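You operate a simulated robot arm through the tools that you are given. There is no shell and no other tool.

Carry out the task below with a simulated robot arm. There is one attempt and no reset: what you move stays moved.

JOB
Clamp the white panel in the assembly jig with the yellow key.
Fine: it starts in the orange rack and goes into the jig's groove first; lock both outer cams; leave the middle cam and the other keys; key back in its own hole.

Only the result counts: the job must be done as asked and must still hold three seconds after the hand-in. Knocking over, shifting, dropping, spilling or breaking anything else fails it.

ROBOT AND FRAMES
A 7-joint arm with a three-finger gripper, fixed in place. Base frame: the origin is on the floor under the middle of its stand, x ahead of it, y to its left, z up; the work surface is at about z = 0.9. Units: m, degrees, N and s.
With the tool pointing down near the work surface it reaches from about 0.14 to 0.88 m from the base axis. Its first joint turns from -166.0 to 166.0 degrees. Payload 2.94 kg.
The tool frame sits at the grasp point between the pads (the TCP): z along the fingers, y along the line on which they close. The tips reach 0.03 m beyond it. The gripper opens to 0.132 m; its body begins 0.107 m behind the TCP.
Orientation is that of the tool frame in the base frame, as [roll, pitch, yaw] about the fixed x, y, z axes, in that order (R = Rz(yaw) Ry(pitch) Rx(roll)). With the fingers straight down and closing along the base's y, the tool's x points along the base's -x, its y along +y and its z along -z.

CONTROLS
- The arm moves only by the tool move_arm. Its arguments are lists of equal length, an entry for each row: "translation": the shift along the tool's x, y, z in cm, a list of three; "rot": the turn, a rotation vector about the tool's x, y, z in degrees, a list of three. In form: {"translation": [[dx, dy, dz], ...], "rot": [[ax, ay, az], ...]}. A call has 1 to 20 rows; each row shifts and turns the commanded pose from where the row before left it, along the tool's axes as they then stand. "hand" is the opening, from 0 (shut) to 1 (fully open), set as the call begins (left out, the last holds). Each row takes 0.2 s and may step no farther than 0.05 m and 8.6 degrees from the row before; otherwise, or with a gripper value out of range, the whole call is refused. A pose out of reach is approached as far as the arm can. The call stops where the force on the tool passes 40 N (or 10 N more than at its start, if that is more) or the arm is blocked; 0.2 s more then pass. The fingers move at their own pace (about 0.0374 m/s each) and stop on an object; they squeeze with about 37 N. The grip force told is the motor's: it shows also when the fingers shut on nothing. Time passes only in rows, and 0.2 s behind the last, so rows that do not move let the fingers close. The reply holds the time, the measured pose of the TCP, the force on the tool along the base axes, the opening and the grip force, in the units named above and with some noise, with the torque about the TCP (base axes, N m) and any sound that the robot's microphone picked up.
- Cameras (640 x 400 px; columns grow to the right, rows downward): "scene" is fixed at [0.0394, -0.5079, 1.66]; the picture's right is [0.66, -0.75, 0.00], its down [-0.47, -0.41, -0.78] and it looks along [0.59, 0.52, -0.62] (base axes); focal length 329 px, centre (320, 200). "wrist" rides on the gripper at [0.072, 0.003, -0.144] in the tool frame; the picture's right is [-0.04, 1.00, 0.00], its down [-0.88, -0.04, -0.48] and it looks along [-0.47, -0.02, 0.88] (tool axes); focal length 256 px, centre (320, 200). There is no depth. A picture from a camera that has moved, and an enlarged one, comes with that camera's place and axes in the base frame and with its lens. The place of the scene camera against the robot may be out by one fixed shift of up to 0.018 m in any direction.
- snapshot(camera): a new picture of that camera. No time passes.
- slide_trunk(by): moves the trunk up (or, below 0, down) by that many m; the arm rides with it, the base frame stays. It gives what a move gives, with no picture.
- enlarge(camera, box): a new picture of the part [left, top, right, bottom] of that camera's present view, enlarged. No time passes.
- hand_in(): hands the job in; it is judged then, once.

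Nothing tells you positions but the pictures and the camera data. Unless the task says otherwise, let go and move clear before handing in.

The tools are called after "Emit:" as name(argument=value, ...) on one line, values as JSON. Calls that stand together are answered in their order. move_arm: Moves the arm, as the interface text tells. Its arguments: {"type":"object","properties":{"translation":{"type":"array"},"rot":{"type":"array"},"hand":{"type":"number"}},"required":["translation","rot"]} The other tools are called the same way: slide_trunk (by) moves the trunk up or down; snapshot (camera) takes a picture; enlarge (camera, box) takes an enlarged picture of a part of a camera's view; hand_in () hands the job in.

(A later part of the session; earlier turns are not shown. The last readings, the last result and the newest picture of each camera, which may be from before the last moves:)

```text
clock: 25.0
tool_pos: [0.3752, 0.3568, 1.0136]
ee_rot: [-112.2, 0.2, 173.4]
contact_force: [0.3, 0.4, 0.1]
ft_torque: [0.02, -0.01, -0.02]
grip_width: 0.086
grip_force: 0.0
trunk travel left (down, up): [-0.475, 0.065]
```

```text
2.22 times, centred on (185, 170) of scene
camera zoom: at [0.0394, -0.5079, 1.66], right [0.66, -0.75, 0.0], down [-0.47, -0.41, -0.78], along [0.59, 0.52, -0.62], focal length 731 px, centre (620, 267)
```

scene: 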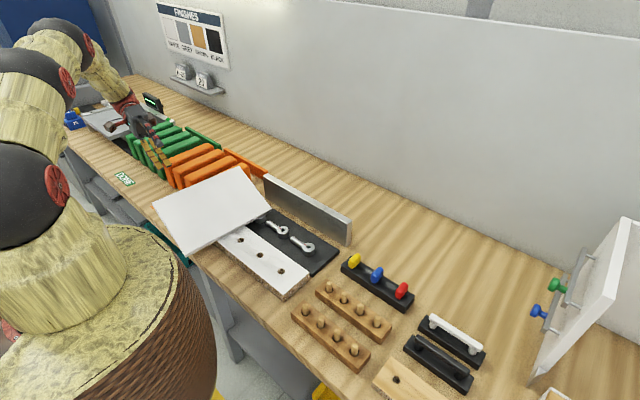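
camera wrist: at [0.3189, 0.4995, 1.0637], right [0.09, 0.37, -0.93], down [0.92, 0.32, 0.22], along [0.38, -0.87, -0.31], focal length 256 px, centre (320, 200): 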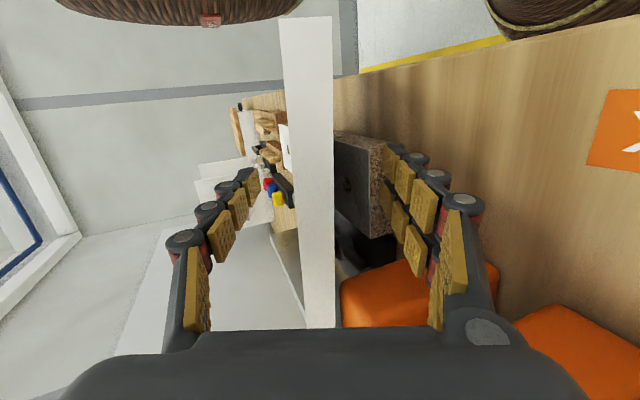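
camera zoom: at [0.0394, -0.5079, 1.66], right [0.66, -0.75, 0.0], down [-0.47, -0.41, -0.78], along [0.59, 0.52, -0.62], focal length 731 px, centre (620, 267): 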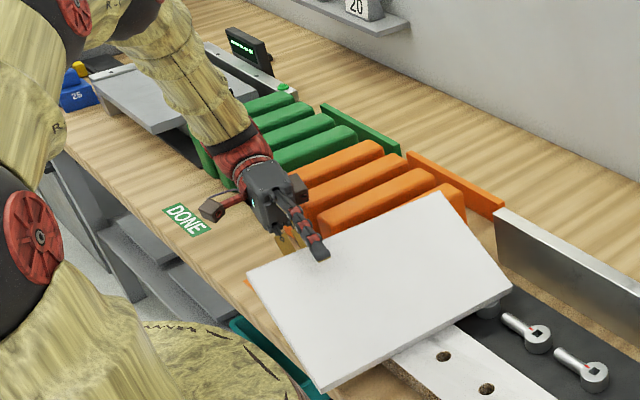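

The fingers are around the panel with no contact. I'll shift 1 cm toward its centre of mass (still clear of the divider ends) and close.

Emit:
move_arm(translation=[[-0.5, 0, 0], [-0.5, 0, 0], [0, 0, 0], [0, 0, 0], [0, 0, 0], [0, 0, 0], [0, 0, 0], [0, 0, 0], [0, 0, 0], [0, 0, 0]], rot=[[0, 0, 0], [0, 0, 0], [0, 0, 0], [0, 0, 0], [0, 0, 0], [0, 0, 0], [0, 0, 0], [0, 0, 0], [0, 0, 0], [0, 0, 0]])

Emit:
move_arm(translation=[[0, 0, 0], [0, 0, 0], [0, 0, 0], [0, 0, 0], [0, 0, 0], [0, 0, 0], [0, 0, 0]], rot=[[0, 0, 0], [0, 0, 0], [0, 0, 0], [0, 0, 0], [0, 0, 0], [0, 0, 0], [0, 0, 0]], hand=0)

Emit:
snapshot(camera="wrist")

Emit:
enlarge(camera="scene", box=[80, 80, 290, 260])

```text
clock: 27.2
tool_pos: [0.384, 0.3564, 1.014]
ee_rot: [-112.2, 0.1, 173.4]
contact_force: [-0.4, -0.7, -0.3]
ft_torque: [-0.02, 0.0, 0.01]
grip_width: 0.0858
grip_force: 0.1
trunk travel left (down, up): [-0.475, 0.065]
```

```text
clock: 28.8
tool_pos: [0.3841, 0.3557, 1.0133]
ee_rot: [-112.1, 0.3, 173.4]
contact_force: [-0.1, -4.1, 10.0]
ft_torque: [0.62, -0.62, -0.22]
grip_width: 0.0202
grip_force: 37.2
trunk travel left (down, up): [-0.475, 0.065]
```

```text
taken
camera wrist: at [0.3287, 0.4974, 1.0645], right [0.09, 0.37, -0.93], down [0.92, 0.32, 0.22], along [0.38, -0.87, -0.31], focal length 256 px, centre (320, 200)
```

wrist: 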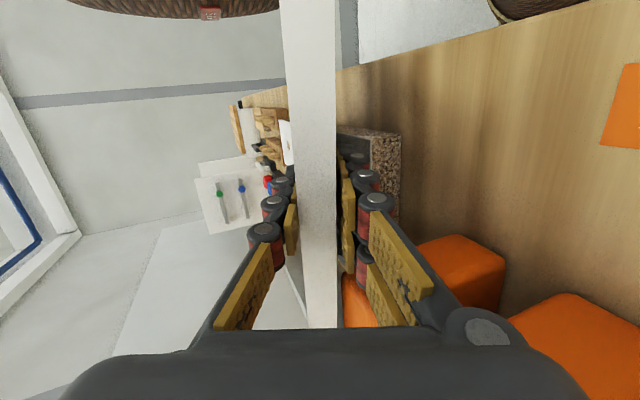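

```text
2.22 times, centred on (185, 170) of scene
camera zoom: at [0.0394, -0.5079, 1.66], right [0.66, -0.75, 0.0], down [-0.47, -0.41, -0.78], along [0.59, 0.52, -0.62], focal length 731 px, centre (620, 267)
```

zoom: 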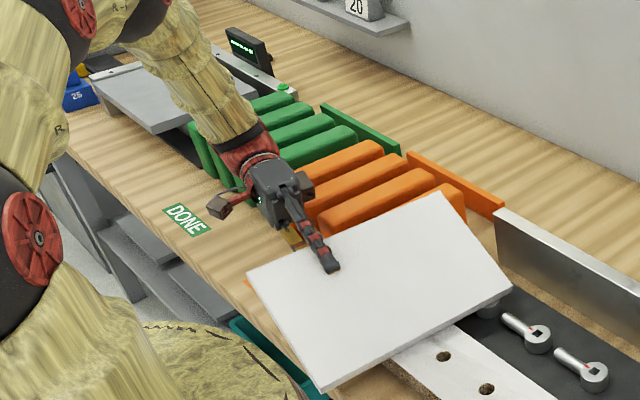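

Gripped at width 0.0202, pressing down slightly. I'll lift straight up slowly and watch how the panel responds.

Emit:
move_arm(translation=[[0, -0.28, -0.11], [0, -0.28, -0.11], [0, -0.28, -0.11], [0, -0.28, -0.11], [0, -0.37, -0.15], [0, -0.37, -0.15], [0, -0.37, -0.15], [0, -0.37, -0.15], [0, -0.37, -0.15], [0, -0.37, -0.15]], rot=[[0, 0, 0], [0, 0, 0], [0, 0, 0], [0, 0, 0], [0, 0, 0], [0, 0, 0], [0, 0, 0], [0, 0, 0], [0, 0, 0], [0, 0, 0]])

Emit:
snapshot(camera="scene")

Emit:
snapshot(camera="wrist")

```text
clock: 31.0
tool_pos: [0.386, 0.3555, 1.049]
ee_rot: [-112.1, 0.2, 173.4]
contact_force: [0.0, 0.2, -8.0]
ft_torque: [0.58, 0.34, -0.01]
grip_width: 0.0198
grip_force: 36.9
trunk travel left (down, up): [-0.475, 0.065]
```

```text
taken
```

scene: 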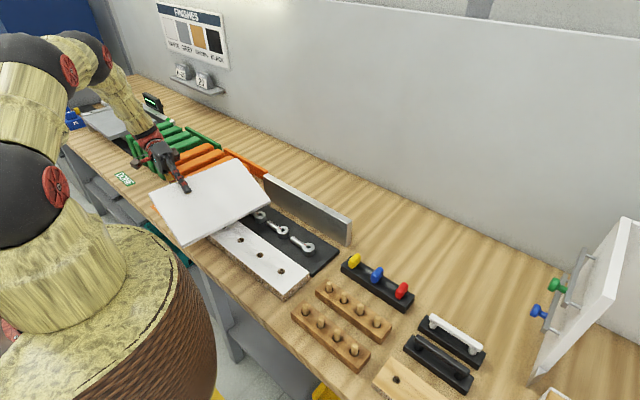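

```text
taken
camera wrist: at [0.3295, 0.4979, 1.0993], right [0.09, 0.37, -0.93], down [0.92, 0.32, 0.22], along [0.38, -0.87, -0.31], focal length 256 px, centre (320, 200)
```

wrist: 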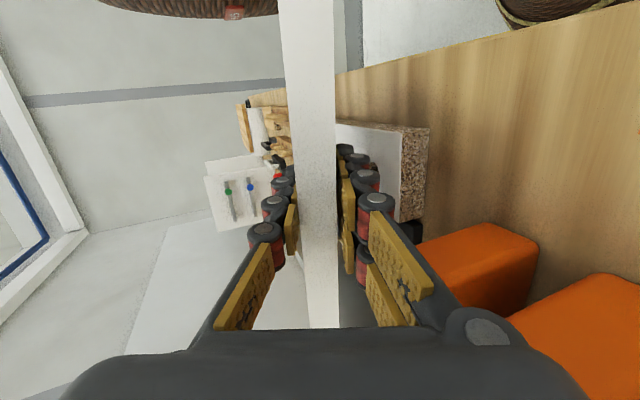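

The panel is fully lifted (−8 N) and stable in the grip, with its centre of mass 4.5 cm to +x of the TCP. I'll raise it further, slowly.

Emit:
move_arm(translation=[[0, -0.46, -0.19], [0, -0.74, -0.3], [0, -0.93, -0.375], [0, -0.93, -0.375], [0, -0.93, -0.375], [0, -0.93, -0.375], [0, -0.93, -0.375], [0, -0.93, -0.375], [0, -0.93, -0.375], [0, -0.93, -0.375], [0, -0.93, -0.375], [0, -0.93, -0.375], [0, -0.93, -0.375], [0, -0.93, -0.375], [0, -0.93, -0.375], [0, -0.93, -0.375], [0, -0.93, -0.375], [0, -0.93, -0.375], [0, -0.74, -0.3], [0, -0.46, -0.19]], rot=[[0, 0, 0], [0, 0, 0], [0, 0, 0], [0, 0, 0], [0, 0, 0], [0, 0, 0], [0, 0, 0], [0, 0, 0], [0, 0, 0], [0, 0, 0], [0, 0, 0], [0, 0, 0], [0, 0, 0], [0, 0, 0], [0, 0, 0], [0, 0, 0], [0, 0, 0], [0, 0, 0], [0, 0, 0], [0, 0, 0]])

Emit:
snapshot(camera="scene")

```text
clock: 35.2
tool_pos: [0.3834, 0.3561, 1.235]
ee_rot: [-112.2, 0.2, 173.3]
contact_force: [0.0, 0.1, -7.4]
ft_torque: [0.56, 0.34, 0.02]
grip_width: 0.0198
grip_force: 37.2
trunk travel left (down, up): [-0.475, 0.065]
```

```text
taken
```

scene: 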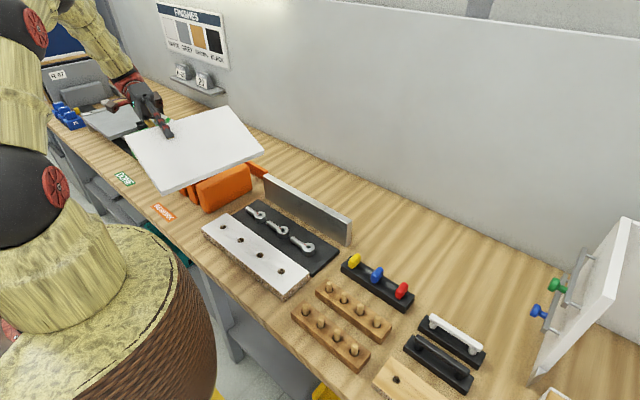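

The panel is well held at z≈1.235, and the jig and drilled board below look undisturbed. Next I'll tilt the hand gradually back to vertical so the panel hangs on edge.

Emit:
move_arm(translation=[[0, 0, 0], [0, 0, 0], [0, 0, 0], [0, 0, 0], [0, 0, 0], [0, 0, 0], [0, 0, 0], [0, 0, 0], [0, 0, 0], [0, 0, 0], [0, 0, 0], [0, 0, 0], [0, 0, 0], [0, 0, 0], [0, 0, 0]], rot=[[-1, 0, 0], [-1.5, 0, 0], [-2, 0, 0], [-2.5, 0, 0], [-2.5, 0, 0], [-2.5, 0, 0], [-2.5, 0, 0], [-2.5, 0, 0], [-2.5, 0, 0], [-2.5, 0, 0], [-2.5, 0, 0], [-2.5, 0, 0], [-2.5, 0, 0], [-2.5, 0, 0], [-2.5, 0, 0]])

Emit:
snapshot(camera="scene")

Emit:
snapshot(camera="wrist")

```text
clock: 38.4
tool_pos: [0.3832, 0.3562, 1.237]
ee_rot: [-146.7, 0.2, 173.5]
contact_force: [0.0, -0.3, -7.7]
ft_torque: [0.34, 0.39, 0.04]
grip_width: 0.0198
grip_force: 36.9
trunk travel left (down, up): [-0.475, 0.065]
```

```text
taken
```

scene: 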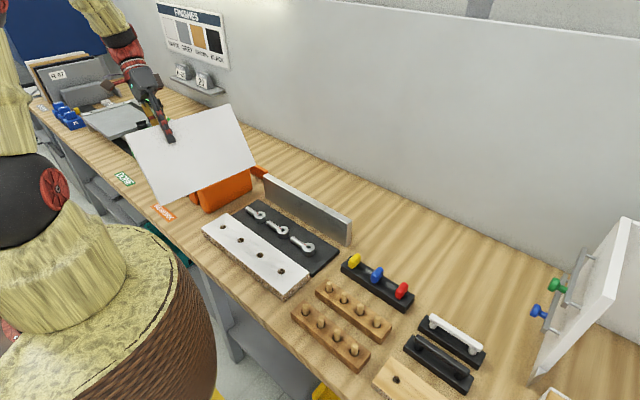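

```text
taken
camera wrist: at [0.3221, 0.4453, 1.3537], right [0.14, 0.82, -0.55], down [0.9, 0.13, 0.42], along [0.42, -0.55, -0.72], focal length 256 px, centre (320, 200)
```

wrist: 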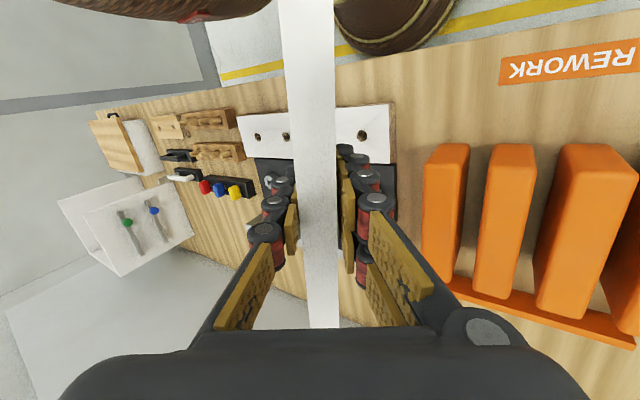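

The panel is still holding and no slip shows in the wrist view. I'll continue tilting to vertical.

Emit:
move_arm(translation=[[0, 0, 0], [0, 0, 0], [0, 0, 0], [0, 0, 0], [0, 0, 0], [0, 0, 0], [0, 0, 0], [0, 0, 0], [0, 0, 0], [0, 0, 0], [0, 0, 0], [0, 0, 0], [0, 0, 0], [0, 0, 0], [0, 0, 0]], rot=[[-1, 0, 0], [-2, 0, 0], [-2.5, 0, 0], [-2.5, 0, 0], [-2.5, 0, 0], [-2.5, 0, 0], [-2.5, 0, 0], [-2.5, 0, 0], [-2.5, 0, 0], [-2.5, 0, 0], [-2.5, 0, 0], [-2.5, 0, 0], [-2.5, 0, 0], [-2, 0, 0], [-0.8, 0, 0]])

Emit:
snapshot(camera="scene")

Emit:
snapshot(camera="wrist")

```text
clock: 41.6
tool_pos: [0.3838, 0.3558, 1.235]
ee_rot: [-180.0, 0.2, 173.3]
contact_force: [0.3, 0.0, -7.8]
ft_torque: [0.02, 0.43, 0.01]
grip_width: 0.0199
grip_force: 36.3
trunk travel left (down, up): [-0.475, 0.065]
```

```text
taken
```

scene: 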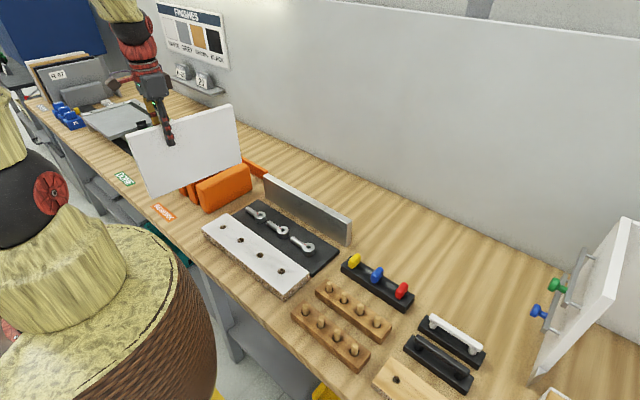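

```text
taken
camera wrist: at [0.3128, 0.3678, 1.3788], right [0.16, 0.99, 0.0], down [0.87, -0.14, 0.48], along [0.47, -0.08, -0.88], focal length 256 px, centre (320, 200)
```

wrist: 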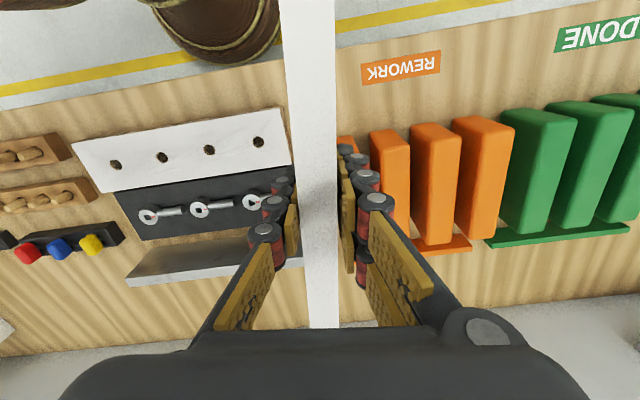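

The panel now hangs vertically and looks level. I'll rotate about the vertical very gently this time (≤2° per step), since the fast turn probably shook it loose before.

Emit:
move_arm(translation=[[0, 0, -0.3], [0, 0, -0.4], [0, 0, -0.4], [0, 0, -0.4], [0, 0, 0], [0, 0, 0], [0, 0, 0], [0, 0, 0], [0, 0, 0], [0, 0, 0], [0, 0, 0], [0, 0, 0], [0, 0, 0], [0, 0, 0], [0, 0, 0], [0, 0, 0]], rot=[[0, 0, 0], [0, 0, 0], [0, 0, 0.5], [0, 0, 0.8], [0, 0, 1.2], [0, 0, 1.5], [0, 0, 1.8], [0, 0, 2], [0, 0, 2], [0, 0, 2], [0, 0, 2], [0, 0, 1.8], [0, 0, 1.5], [0, 0, 1.2], [0, 0, 0.8], [0, 0, 0.5]])

Emit:
snapshot(camera="scene")

Emit:
snapshot(camera="wrist")

```text
clock: 45.0
tool_pos: [0.3844, 0.3563, 1.2506]
ee_rot: [180.0, 0.3, 153.7]
contact_force: [0.2, 0.3, -8.8]
ft_torque: [0.19, 0.38, -0.01]
grip_width: 0.0198
grip_force: 36.9
trunk travel left (down, up): [-0.475, 0.065]
```

```text
taken
```

scene: 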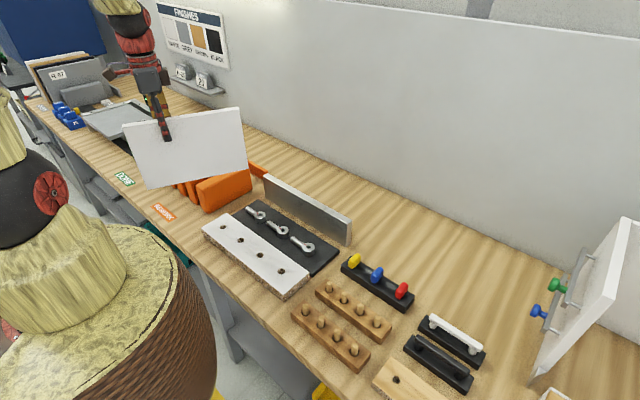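

```text
taken
camera wrist: at [0.3207, 0.3911, 1.3936], right [0.48, 0.88, 0.0], down [0.77, -0.42, 0.48], along [0.42, -0.23, -0.88], focal length 256 px, centre (320, 200)
```

wrist: 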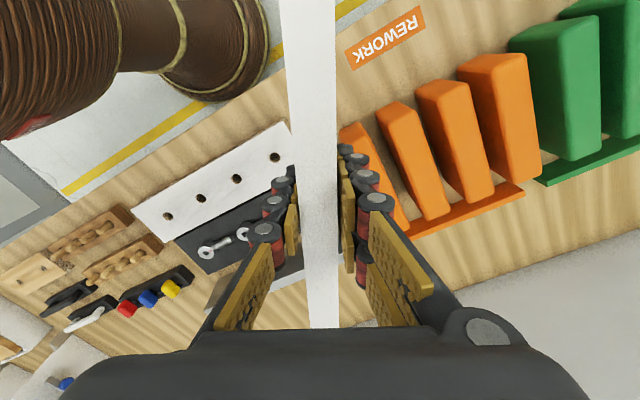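

It's holding well through the slow turn. I'll continue the rotation gently.

Emit:
move_arm(translation=[[0, 0, 0], [0, 0, 0], [0, 0, 0], [0, 0, 0], [0, 0, 0], [0, 0, 0], [0, 0, 0], [0, 0, 0], [0, 0, 0], [0, 0, 0], [0, 0, 0], [0, 0, 0], [0, 0, 0], [0, 0, 0], [0, 0, 0], [0, 0, 0], [0, 0, 0], [0, 0, 0], [0, 0, 0], [0, 0, 0]], rot=[[0, 0, 0.6], [0, 0, 1.0], [0, 0, 1.5], [0, 0, 2], [0, 0, 2], [0, 0, 2], [0, 0, 2], [0, 0, 2], [0, 0, 2], [0, 0, 2], [0, 0, 2], [0, 0, 2], [0, 0, 2], [0, 0, 2], [0, 0, 2], [0, 0, 2], [0, 0, 2], [0, 0, 1.5], [0, 0, 1.0], [0, 0, 0.6]])

Emit:
move_arm(translation=[[0, 0, 0], [0, 0, 0], [0, 0, 0], [0, 0, 0], [0, 0, 0], [0, 0, 0], [0, 0, 0], [0, 0, 0], [0, 0, 0], [0, 0, 0], [0, 0, 0], [0, 0, 0], [0, 0, 0], [0, 0, 0], [0, 0, 0], [0, 0, 0], [0, 0, 0], [0, 0, 0]], rot=[[0, 0, 0.6], [0, 0, 1.0], [0, 0, 1.5], [0, 0, 2], [0, 0, 2], [0, 0, 2], [0, 0, 2], [0, 0, 2], [0, 0, 2], [0, 0, 2], [0, 0, 2], [0, 0, 2], [0, 0, 2], [0, 0, 2], [0, 0, 1.5], [0, 0, 1.0], [0, 0, 0.6], [0, 0, 0.3]])

Emit:
snapshot(camera="scene")

Emit:
snapshot(camera="wrist")

```text
clock: 49.2
tool_pos: [0.3838, 0.3561, 1.2497]
ee_rot: [179.9, 0.2, 119.5]
contact_force: [-0.2, -0.2, -8.3]
ft_torque: [0.33, 0.21, -0.02]
grip_width: 0.0197
grip_force: 37.2
trunk travel left (down, up): [-0.475, 0.065]
```

```text
clock: 53.0
tool_pos: [0.3845, 0.3573, 1.2518]
ee_rot: [179.9, 0.1, 91.1]
contact_force: [-0.7, 0.5, -7.3]
ft_torque: [0.43, -0.01, -0.02]
grip_width: 0.0196
grip_force: 37.0
trunk travel left (down, up): [-0.475, 0.065]
```

```text
taken
```

scene: 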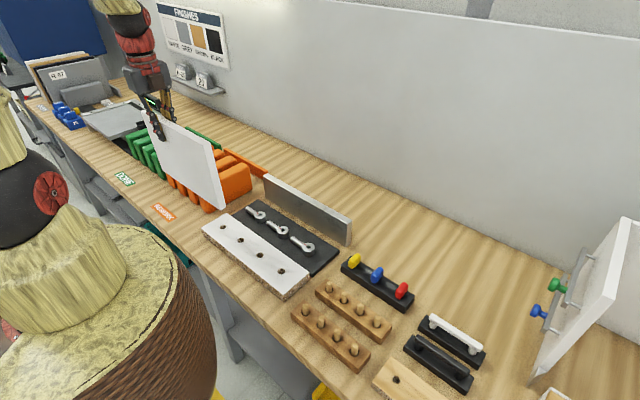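

```text
taken
camera wrist: at [0.3862, 0.4289, 1.3943], right [1.0, -0.02, 0.0], down [-0.02, -0.88, 0.48], along [-0.01, -0.48, -0.88], focal length 256 px, centre (320, 200)
```

wrist: 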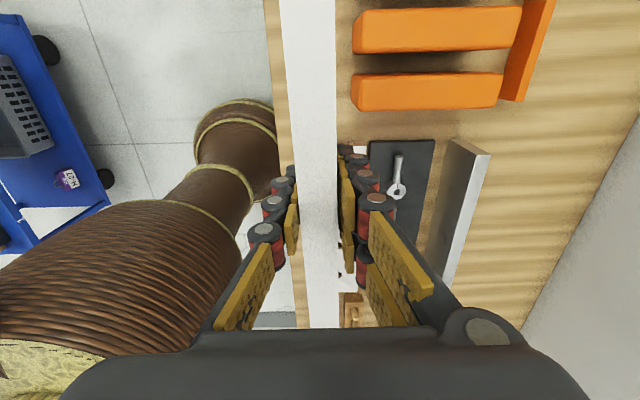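

The panel is now parallel to the fence at x≈0.384. I'll trim the last degree of yaw and carry it over the groove, slowly and high enough to clear the fence.

Emit:
move_arm(translation=[[0, 0, 0], [-0.3, 0.35, 0], [-0.6, 0.7, 0], [-1.0, 1.15, 0], [-1.3, 1.5, 0], [-1.3, 1.5, 0], [-1.3, 1.5, 0], [-1.3, 1.5, 0], [-1.3, 1.5, 0], [-1.3, 1.5, 0], [-1.3, 1.5, 0], [-1.3, 1.5, 0], [-1.3, 1.5, 0], [-1.3, 1.5, 0], [-1.3, 1.5, 0], [-1.3, 1.5, 0], [-1.3, 1.5, 0], [-1.0, 1.15, 0], [-0.6, 0.7, 0], [-0.3, 0.35, 0]], rot=[[0, 0, 0.5], [0, 0, 0.6], [0, 0, 0], [0, 0, 0], [0, 0, 0], [0, 0, 0], [0, 0, 0], [0, 0, 0], [0, 0, 0], [0, 0, 0], [0, 0, 0], [0, 0, 0], [0, 0, 0], [0, 0, 0], [0, 0, 0], [0, 0, 0], [0, 0, 0], [0, 0, 0], [0, 0, 0], [0, 0, 0]])

Emit:
snapshot(camera="scene")

Emit:
snapshot(camera="wrist")

```text
clock: 57.2
tool_pos: [0.6218, 0.1492, 1.2516]
ee_rot: [179.8, 0.0, 90.1]
contact_force: [-1.1, -0.1, -7.7]
ft_torque: [0.39, -0.02, 0.0]
grip_width: 0.0194
grip_force: 36.9
trunk travel left (down, up): [-0.475, 0.065]
```

```text
taken
```

scene: 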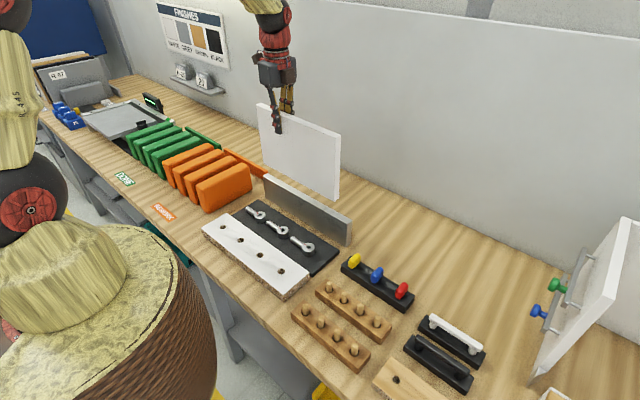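

```text
taken
camera wrist: at [0.6261, 0.2218, 1.3942], right [1.0, -0.04, 0.0], down [-0.04, -0.88, 0.48], along [-0.02, -0.48, -0.88], focal length 256 px, centre (320, 200)
```

wrist: 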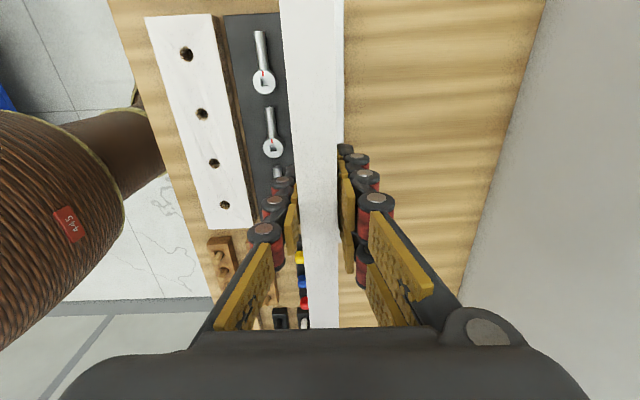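

The panel is over the groove. I'll check its tilt and position relative to the fence up close before lowering.

Emit:
enlarge(camera="scene", box=[230, 80, 370, 260])

Emit:
enlarge(camera="wrist", box=[220, 0, 400, 140])

```text
2.22 times, centred on (300, 170) of scene
camera zoom: at [0.0394, -0.5079, 1.66], right [0.66, -0.75, 0.0], down [-0.47, -0.41, -0.78], along [0.59, 0.52, -0.62], focal length 731 px, centre (364, 267)
```

zoom: 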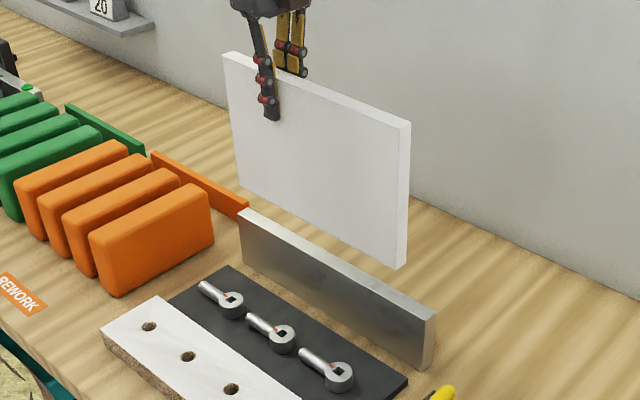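

```text
2.86 times, centred on (310, 70) of wrist
camera zoom: at [0.6261, 0.2218, 1.3942], right [1.0, -0.04, 0.0], down [-0.04, -0.88, 0.48], along [-0.02, -0.48, -0.88], focal length 731 px, centre (349, 571)
```

zoom: 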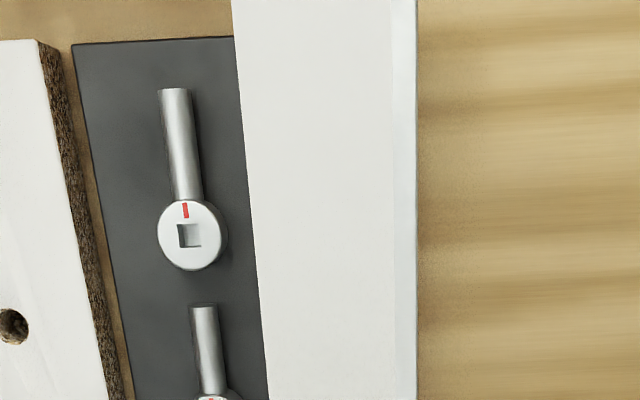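

I'll zoom on the panel's corners and the fence ends to measure any in-plane tilt accurately.

Emit:
enlarge(camera="scene", box=[250, 95, 350, 158])

Emit:
enlarge(camera="scene", box=[250, 150, 350, 213])

Emit:
enlarge(camera="scene", box=[255, 170, 365, 250])

```text
6.35 times, centred on (300, 126) of scene
camera zoom: at [0.0394, -0.5079, 1.66], right [0.66, -0.75, 0.0], down [-0.47, -0.41, -0.78], along [0.59, 0.52, -0.62], focal length 2090 px, centre (447, 667)
```

zoom: 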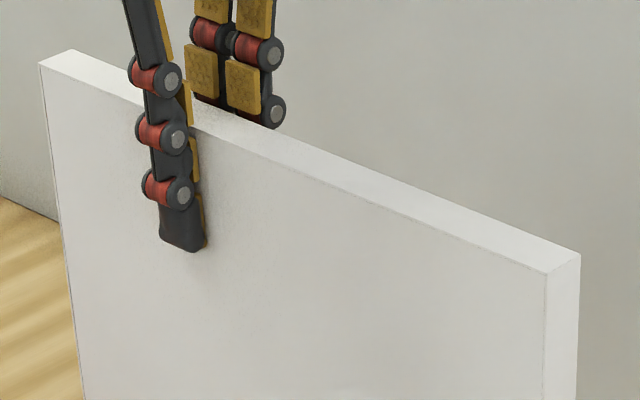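

```text
6.35 times, centred on (300, 182) of scene
camera zoom: at [0.0394, -0.5079, 1.66], right [0.66, -0.75, 0.0], down [-0.47, -0.41, -0.78], along [0.59, 0.52, -0.62], focal length 2090 px, centre (447, 318)
```

zoom: 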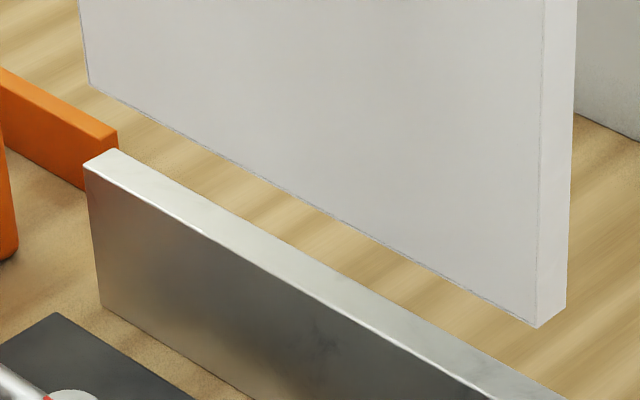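

```text
5.00 times, centred on (310, 210) of scene
camera zoom: at [0.0394, -0.5079, 1.66], right [0.66, -0.75, 0.0], down [-0.47, -0.41, -0.78], along [0.59, 0.52, -0.62], focal length 1646 px, centre (370, 150)
```

zoom: 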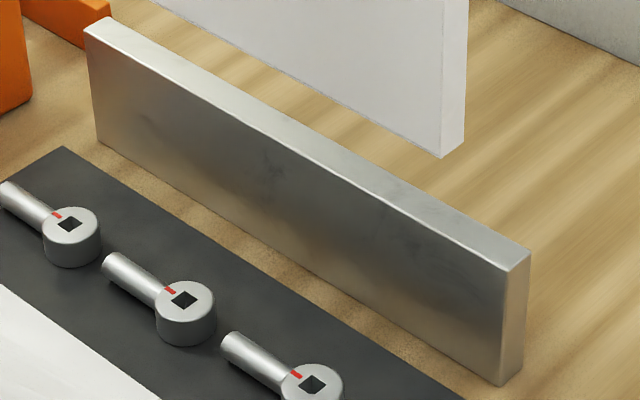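

Careful measurement shows the panel is level, with y from −0.056 to 0.245 and its bottom 17 cm below the TCP. I'll shift 5 mm toward the groove centre and lower it until the bottom is just above the jig plate.

Emit:
move_arm(translation=[[0, -0.25, 0], [0, -0.23, 0.3], [0, 0, 0.7], [0, 0, 1], [0, 0, 1], [0, 0, 1], [0, 0, 1], [0, 0, 1], [0, 0, 1], [0, 0, 1], [0, 0, 1], [0, 0, 1], [0, 0, 1], [0, 0, 1], [0, 0, 1], [0, 0, 1], [0, 0, 0.4]], rot=[[0, 0, 0], [0, 0, 0], [0, 0, 0], [0, 0, 0], [0, 0, 0], [0, 0, 0], [0, 0, 0], [0, 0, 0], [0, 0, 0], [0, 0, 0], [0, 0, 0], [0, 0, 0], [0, 0, 0], [0, 0, 0], [0, 0, 0], [0, 0, 0], [0, 0, 0]])

Emit:
enlarge(camera="scene", box=[240, 130, 370, 260])

Emit:
snapshot(camera="wrist")

```text
clock: 60.8
tool_pos: [0.6194, 0.1479, 1.1082]
ee_rot: [179.8, 0.1, 90.1]
contact_force: [0.3, -0.7, -8.2]
ft_torque: [0.4, -0.02, -0.04]
grip_width: 0.0197
grip_force: 36.9
trunk travel left (down, up): [-0.475, 0.065]
```

```text
3.08 times, centred on (305, 195) of scene
camera zoom: at [0.0394, -0.5079, 1.66], right [0.66, -0.75, 0.0], down [-0.47, -0.41, -0.78], along [0.59, 0.52, -0.62], focal length 1013 px, centre (366, 215)
```

zoom: 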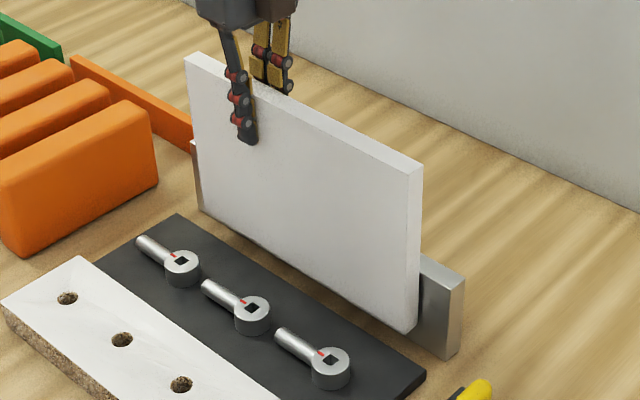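

```text
taken
camera wrist: at [0.6228, 0.2205, 1.2509], right [1.0, -0.04, 0.0], down [-0.04, -0.88, 0.48], along [-0.02, -0.48, -0.88], focal length 256 px, centre (320, 200)
```

wrist: 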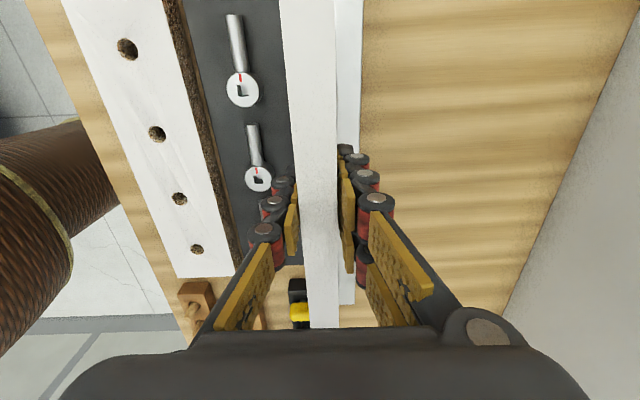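

The panel hangs clearly in front of the fence, in line with the groove. I'll lower slowly into it, in stages.

Emit:
move_arm(translation=[[0, 0, 0.4], [0, 0, 0.5], [0, 0, 0.5], [0, 0, 0.5], [0, 0, 0.5], [0, 0, 0.4]], rot=[[0, 0, 0], [0, 0, 0], [0, 0, 0], [0, 0, 0], [0, 0, 0], [0, 0, 0]])

Emit:
enlarge(camera="scene", box=[240, 150, 370, 260])

```text
clock: 62.2
tool_pos: [0.6197, 0.1501, 1.0788]
ee_rot: [179.8, 0.1, 90.0]
contact_force: [0.0, 0.4, -8.9]
ft_torque: [0.39, 0.02, 0.01]
grip_width: 0.0197
grip_force: 36.7
trunk travel left (down, up): [-0.475, 0.065]
```

```text
3.64 times, centred on (305, 205) of scene
camera zoom: at [0.0394, -0.5079, 1.66], right [0.66, -0.75, 0.0], down [-0.47, -0.41, -0.78], along [0.59, 0.52, -0.62], focal length 1197 px, centre (374, 182)
```

zoom: 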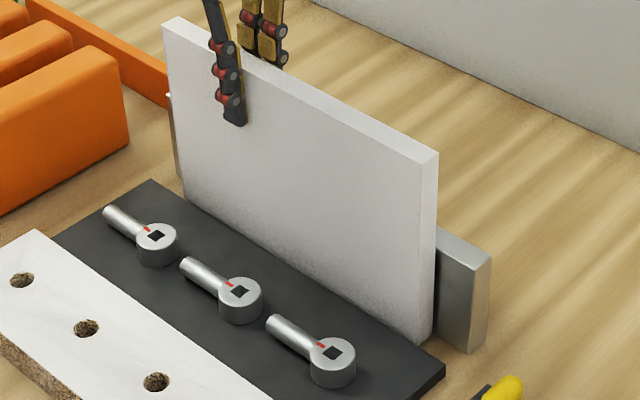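

It's in the gap and still free-hanging. I'll keep lowering in fine steps until it rests.

Emit:
move_arm(translation=[[0, 0, 0.2], [0, 0, 0.2], [0, 0, 0.2]], rot=[[0, 0, 0], [0, 0, 0], [0, 0, 0]])

```text
clock: 63.0
tool_pos: [0.6201, 0.1494, 1.0749]
ee_rot: [179.8, 0.1, 90.0]
contact_force: [-1.1, 0.6, -2.3]
ft_torque: [-0.47, 0.22, -0.23]
grip_width: 0.0195
grip_force: 36.8
trunk travel left (down, up): [-0.475, 0.065]
```

It's beginning to touch down. I'll lower a bit more to seat it.

Emit:
move_arm(translation=[[0, 0, 0.15], [0, 0, 0.15], [0, 0, 0]], rot=[[0, 0, 0], [0, 0, 0], [0, 0, 0]])

Emit:
enlarge(camera="scene", box=[240, 150, 370, 260])

Emit:
enlarge(camera="wrist", box=[200, 0, 440, 160])

```text
clock: 63.8
tool_pos: [0.6197, 0.1493, 1.0724]
ee_rot: [179.6, 0.2, 90.0]
contact_force: [0.6, 5.6, 11.3]
ft_torque: [-0.14, -0.02, 0.13]
grip_width: 0.0197
grip_force: 37.0
trunk travel left (down, up): [-0.475, 0.065]
```

```text
3.64 times, centred on (305, 205) of scene
camera zoom: at [0.0394, -0.5079, 1.66], right [0.66, -0.75, 0.0], down [-0.47, -0.41, -0.78], along [0.59, 0.52, -0.62], focal length 1197 px, centre (374, 182)
```

zoom: 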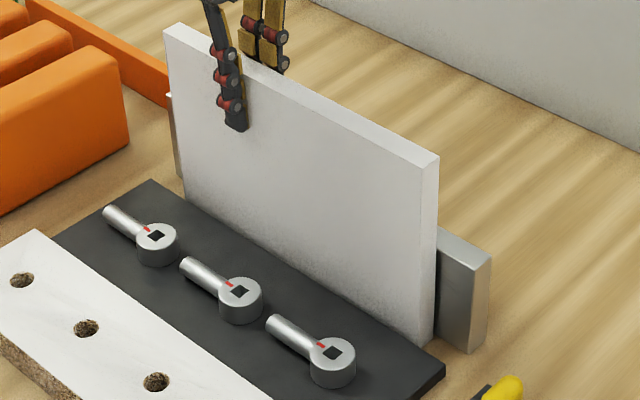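

```text
2.50 times, centred on (320, 80) of wrist
camera zoom: at [0.6227, 0.2219, 1.2156], right [1.0, -0.04, 0.01], down [-0.04, -0.88, 0.48], along [-0.01, -0.48, -0.88], focal length 640 px, centre (320, 500)
```

zoom: 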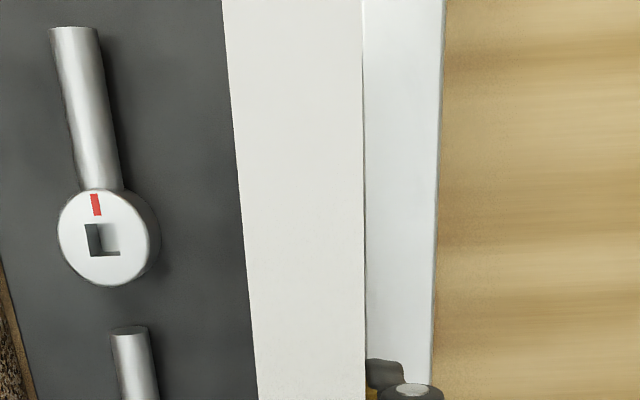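

The panel is resting on the groove floor in front of the fence. I'll ease the downward pressure, then slide it gently back against the fence.

Emit:
move_arm(translation=[[0, 0, -0.15], [0, 0, -0.05], [0, 0.1, 0], [0, 0.1, 0], [0, 0.1, 0]], rot=[[0, 0, 0], [0, 0, 0], [0, 0, 0], [0, 0, 0], [0, 0, 0]])

```text
clock: 65.0
tool_pos: [0.6206, 0.1494, 1.0726]
ee_rot: [179.9, 0.2, 89.9]
contact_force: [-2.8, 1.6, -0.1]
ft_torque: [-0.15, 0.34, -0.26]
grip_width: 0.0197
grip_force: 37.1
trunk travel left (down, up): [-0.475, 0.065]
```

Emit:
move_arm(translation=[[0, 0.1, 0], [0, 0.1, 0], [0, 0.1, 0], [0, 0, 0]], rot=[[0, 0, 0], [0, 0, 0], [0, 0, 0], [0, 0, 0]])

Emit:
enlarge(camera="wrist", box=[200, 0, 440, 160])

Emit:
enlarge(camera="scene", box=[300, 180, 370, 250])

```text
clock: 66.0
tool_pos: [0.6258, 0.1497, 1.0735]
ee_rot: [179.9, 0.1, 90.0]
contact_force: [0.1, -0.2, -7.4]
ft_torque: [0.39, 0.04, 0.05]
grip_width: 0.0196
grip_force: 37.0
trunk travel left (down, up): [-0.475, 0.065]
```

```text
2.50 times, centred on (320, 80) of wrist
camera zoom: at [0.6286, 0.2214, 1.2162], right [1.0, -0.04, 0.0], down [-0.04, -0.88, 0.48], along [-0.02, -0.48, -0.88], focal length 640 px, centre (320, 500)
```

zoom: 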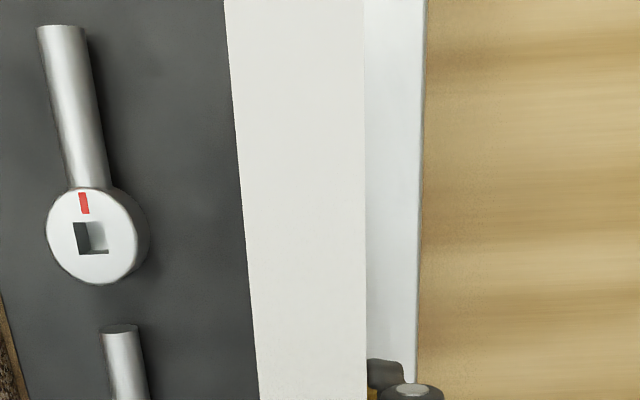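

```text
5.71 times, centred on (335, 215) of scene
camera zoom: at [0.0394, -0.5079, 1.66], right [0.66, -0.75, 0.0], down [-0.47, -0.41, -0.78], along [0.59, 0.52, -0.62], focal length 1880 px, centre (234, 114)
```

zoom: 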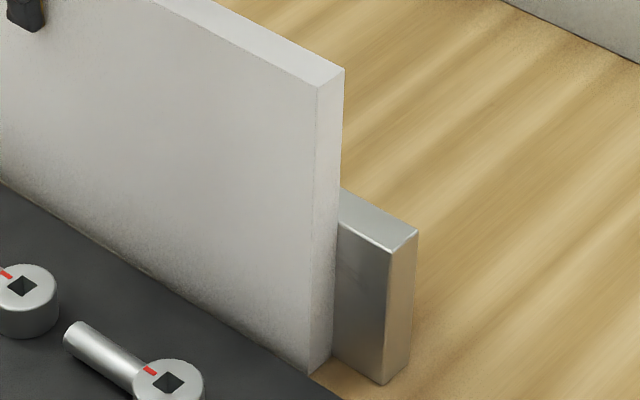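

It's hanging free again, now nearly flush with the fence. I'll lower it to touch the groove floor.

Emit:
move_arm(translation=[[0, 0, 0.1], [0, 0, 0.1], [0, 0, 0]], rot=[[0, 0, 0], [0, 0, 0], [0, 0, 0]])

```text
clock: 66.8
tool_pos: [0.6251, 0.1484, 1.0711]
ee_rot: [179.7, 0.0, 90.0]
contact_force: [-0.2, -0.1, 1.1]
ft_torque: [-0.91, 0.02, 0.03]
grip_width: 0.0197
grip_force: 37.1
trunk travel left (down, up): [-0.475, 0.065]
```

Emit:
move_arm(translation=[[0, 0.1, 0], [0, 0.1, 0], [0, 0.1, 0]], rot=[[0, 0, 0], [0, 0, 0], [0, 0, 0]])

```text
clock: 67.6
tool_pos: [0.6261, 0.1486, 1.0725]
ee_rot: [179.7, 0.1, 90.0]
contact_force: [-13.1, 3.9, 16.4]
ft_torque: [0.48, 0.45, 0.02]
grip_width: 0.0197
grip_force: 37.1
trunk travel left (down, up): [-0.475, 0.065]
```

The panel is now against the fence (−13 N in x). I'll relax the preload and open the fingers partway.

Emit:
move_arm(translation=[[0, -0.1, -0.05], [0, -0.1, -0.05], [0, 0, 0]], rot=[[0, 0, 0], [0, 0, 0], [0, 0, 0]])

```text
clock: 68.4
tool_pos: [0.6256, 0.1489, 1.0716]
ee_rot: [179.9, 0.2, 90.0]
contact_force: [-6.0, 5.0, -0.3]
ft_torque: [0.26, 0.2, 0.09]
grip_width: 0.0193
grip_force: 37.0
trunk travel left (down, up): [-0.475, 0.065]
```

Emit:
move_arm(translation=[[0, 0, 0], [0, 0, 0], [0, 0, 0], [0, 0, 0], [0, 0, 0]], rot=[[0, 0, 0], [0, 0, 0], [0, 0, 0], [0, 0, 0], [0, 0, 0]], hand=0.4)

Emit:
enlarge(camera="scene", box=[240, 150, 370, 260])

Emit:
snapshot(camera="wrist")

```text
clock: 69.6
tool_pos: [0.6258, 0.1478, 1.0727]
ee_rot: [179.8, 0.1, 89.9]
contact_force: [-1.0, 0.4, -0.1]
ft_torque: [0.05, -0.01, -0.03]
grip_width: 0.0525
grip_force: 0.1
trunk travel left (down, up): [-0.475, 0.065]
```

```text
3.64 times, centred on (305, 205) of scene
camera zoom: at [0.0394, -0.5079, 1.66], right [0.66, -0.75, 0.0], down [-0.47, -0.41, -0.78], along [0.59, 0.52, -0.62], focal length 1197 px, centre (374, 182)
```

zoom: 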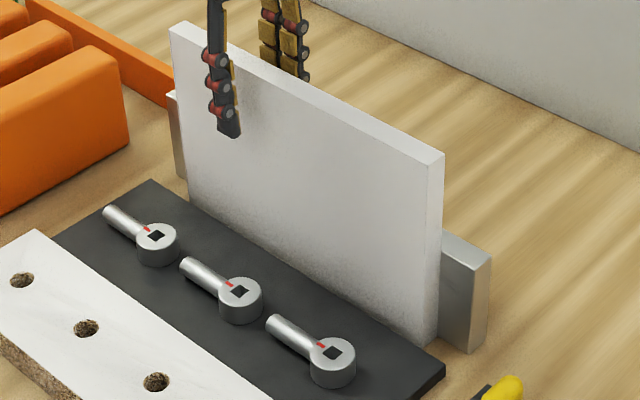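

```text
taken
camera wrist: at [0.6294, 0.2207, 1.2159], right [1.0, -0.04, 0.0], down [-0.04, -0.88, 0.48], along [-0.02, -0.48, -0.88], focal length 256 px, centre (320, 200)
```

wrist: 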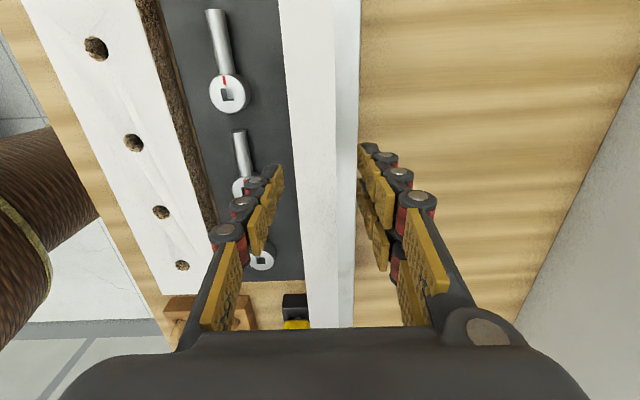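

The panel stands upright in the groove against the fence, and the fingers are clear. I'll rise straight up, then turn the hand back to yaw 180 and go look at the keys.

Emit:
move_arm(translation=[[0, 0, -1], [0, 0, -2], [0, 0, -3], [0, 0, -4], [0, 0, -4], [0, 0, -4], [0, 0, -4]], rot=[[0, 0, 0], [0, 0, 0], [0, 0, 0], [0, 0, 0], [0, 0, 0], [0, 0, 0], [0, 0, 0]])

Emit:
snapshot(camera="scene")

```text
clock: 71.2
tool_pos: [0.6237, 0.1513, 1.2905]
ee_rot: [179.8, 0.1, 90.0]
contact_force: [-1.2, -0.1, -0.6]
ft_torque: [-0.03, -0.05, 0.01]
grip_width: 0.0527
grip_force: 0.0
trunk travel left (down, up): [-0.475, 0.065]
```

```text
taken
```

scene: 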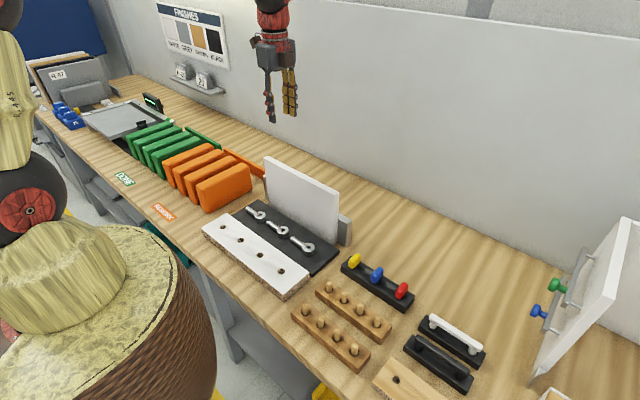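

The panel stands on its own. I'll turn the hand back to yaw 180 and move over the yellow key.

Emit:
move_arm(translation=[[0, 0, 0], [0, 0, 0], [0, 0, 0], [0, 0, 0], [0, 0, 0], [0, 0, 0], [0, 0, 0], [0, 0, 0], [0, 0, 0], [0, 0, 0], [0, 0, 0], [0, 0, 0], [0.7, -4.5, 0], [0.7, -4.5, 0], [0.7, -4.5, 0], [0.7, -4.5, 0], [0.7, -4.5, 0], [0.7, -4.5, 0], [0.7, -4.5, 0]], rot=[[0, 0, -7.5], [0, 0, -7.5], [0, 0, -7.5], [0, 0, -7.5], [0, 0, -7.5], [0, 0, -7.5], [0, 0, -7.5], [0, 0, -7.5], [0, 0, -7.5], [0, 0, -7.5], [0, 0, -7.5], [0, 0, -7.5], [0, 0, 0], [0, 0, 0], [0, 0, 0], [0, 0, 0], [0, 0, 0], [0, 0, 0], [0, 0, 0]], hand=0.6)

Emit:
move_arm(translation=[[0, 0, 4], [0, 0, 4], [0, 0, 4]], rot=[[0, 0, 0], [0, 0, 0], [0, 0, 0]])

Emit:
snapshot(camera="wrist")

Emit:
enlarge(camera="wrist", box=[200, 20, 440, 180])

```text
clock: 75.2
tool_pos: [0.5777, -0.1668, 1.2901]
ee_rot: [180.0, 0.2, 180.0]
contact_force: [0.4, -0.6, -1.0]
ft_torque: [0.03, -0.01, 0.0]
grip_width: 0.0788
grip_force: 0.1
trunk travel left (down, up): [-0.475, 0.065]
```

```text
clock: 76.0
tool_pos: [0.5787, -0.1666, 1.1701]
ee_rot: [-179.9, 0.2, -180.0]
contact_force: [0.6, -0.4, 0.5]
ft_torque: [0.0, 0.04, -0.01]
grip_width: 0.0789
grip_force: 0.0
trunk travel left (down, up): [-0.475, 0.065]
```

```text
taken
camera wrist: at [0.5067, -0.1644, 1.3138], right [0.04, 1.0, 0.0], down [0.88, -0.04, 0.48], along [0.48, -0.02, -0.88], focal length 256 px, centre (320, 200)
```

wrist: 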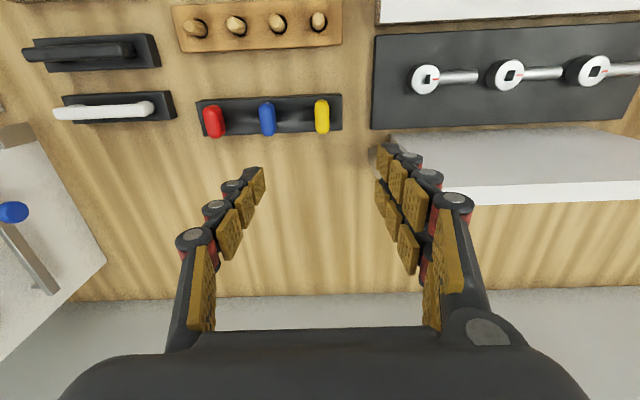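

```text
2.50 times, centred on (320, 100) of wrist
camera zoom: at [0.5067, -0.1644, 1.3138], right [0.04, 1.0, 0.0], down [0.88, -0.04, 0.48], along [0.48, -0.02, -0.88], focal length 640 px, centre (320, 450)
```

zoom: 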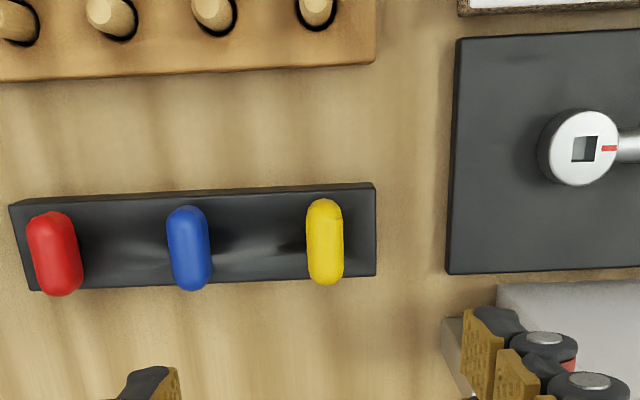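

The yellow key's handle is thin in y (~0.02 m) and about 0.04 m long in x, centred near (0.571, −0.165), with its top around z≈0.957. I'll get closer to refine its height and the rack's.

Emit:
move_arm(translation=[[0.4, 0.1, 3], [0.35, 0.1, 3], [0, 0, 3], [0, 0, 2]], rot=[[0, 0, 0], [0, 0, 0], [0, 0, 0], [0, 0, 0]])

Emit:
snapshot(camera="wrist")

Emit:
enlarge(camera="wrist", box=[250, 60, 410, 180])

Emit:
enlarge(camera="scene", box=[330, 210, 420, 310])

```text
clock: 77.0
tool_pos: [0.5683, -0.1642, 1.0623]
ee_rot: [-179.9, 0.1, -180.0]
contact_force: [-0.3, -0.9, 0.5]
ft_torque: [0.04, -0.02, 0.0]
grip_width: 0.0791
grip_force: 0.1
trunk travel left (down, up): [-0.475, 0.065]
```

```text
taken
camera wrist: at [0.497, -0.1614, 1.2055], right [0.04, 1.0, 0.0], down [0.88, -0.04, 0.48], along [0.48, -0.02, -0.88], focal length 256 px, centre (320, 200)
```

wrist: 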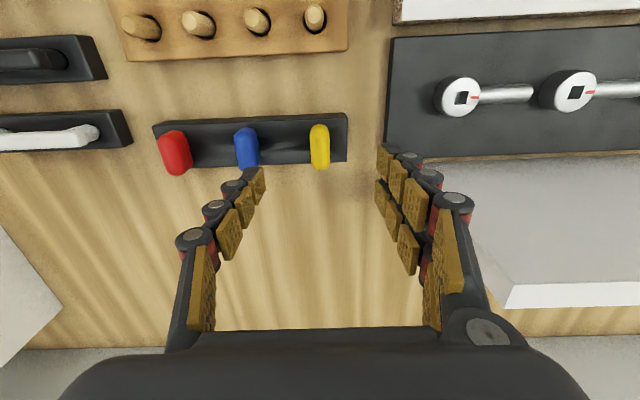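

```text
3.33 times, centred on (330, 120) of wrist
camera zoom: at [0.497, -0.1614, 1.2055], right [0.04, 1.0, 0.0], down [0.88, -0.04, 0.48], along [0.48, -0.02, -0.88], focal length 853 px, centre (287, 467)
```

zoom: 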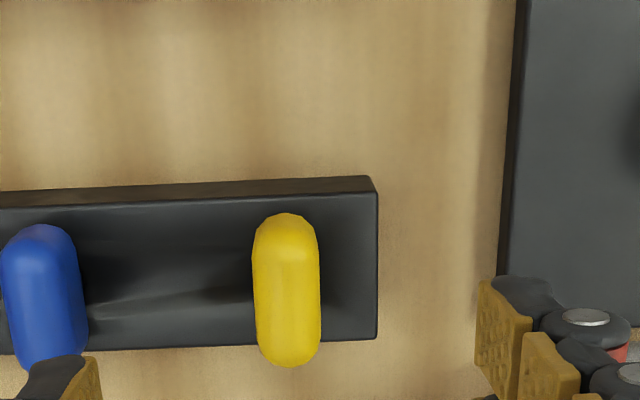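

```text
4.00 times, centred on (375, 260) of scene
camera zoom: at [0.0394, -0.5079, 1.66], right [0.66, -0.75, 0.0], down [-0.47, -0.41, -0.78], along [0.59, 0.52, -0.62], focal length 1316 px, centre (100, -40)
```

zoom: 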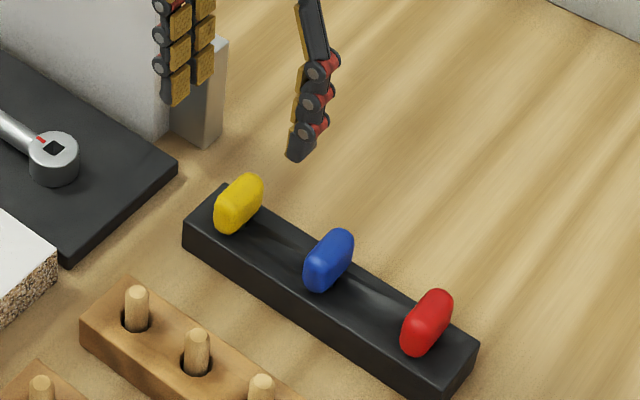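

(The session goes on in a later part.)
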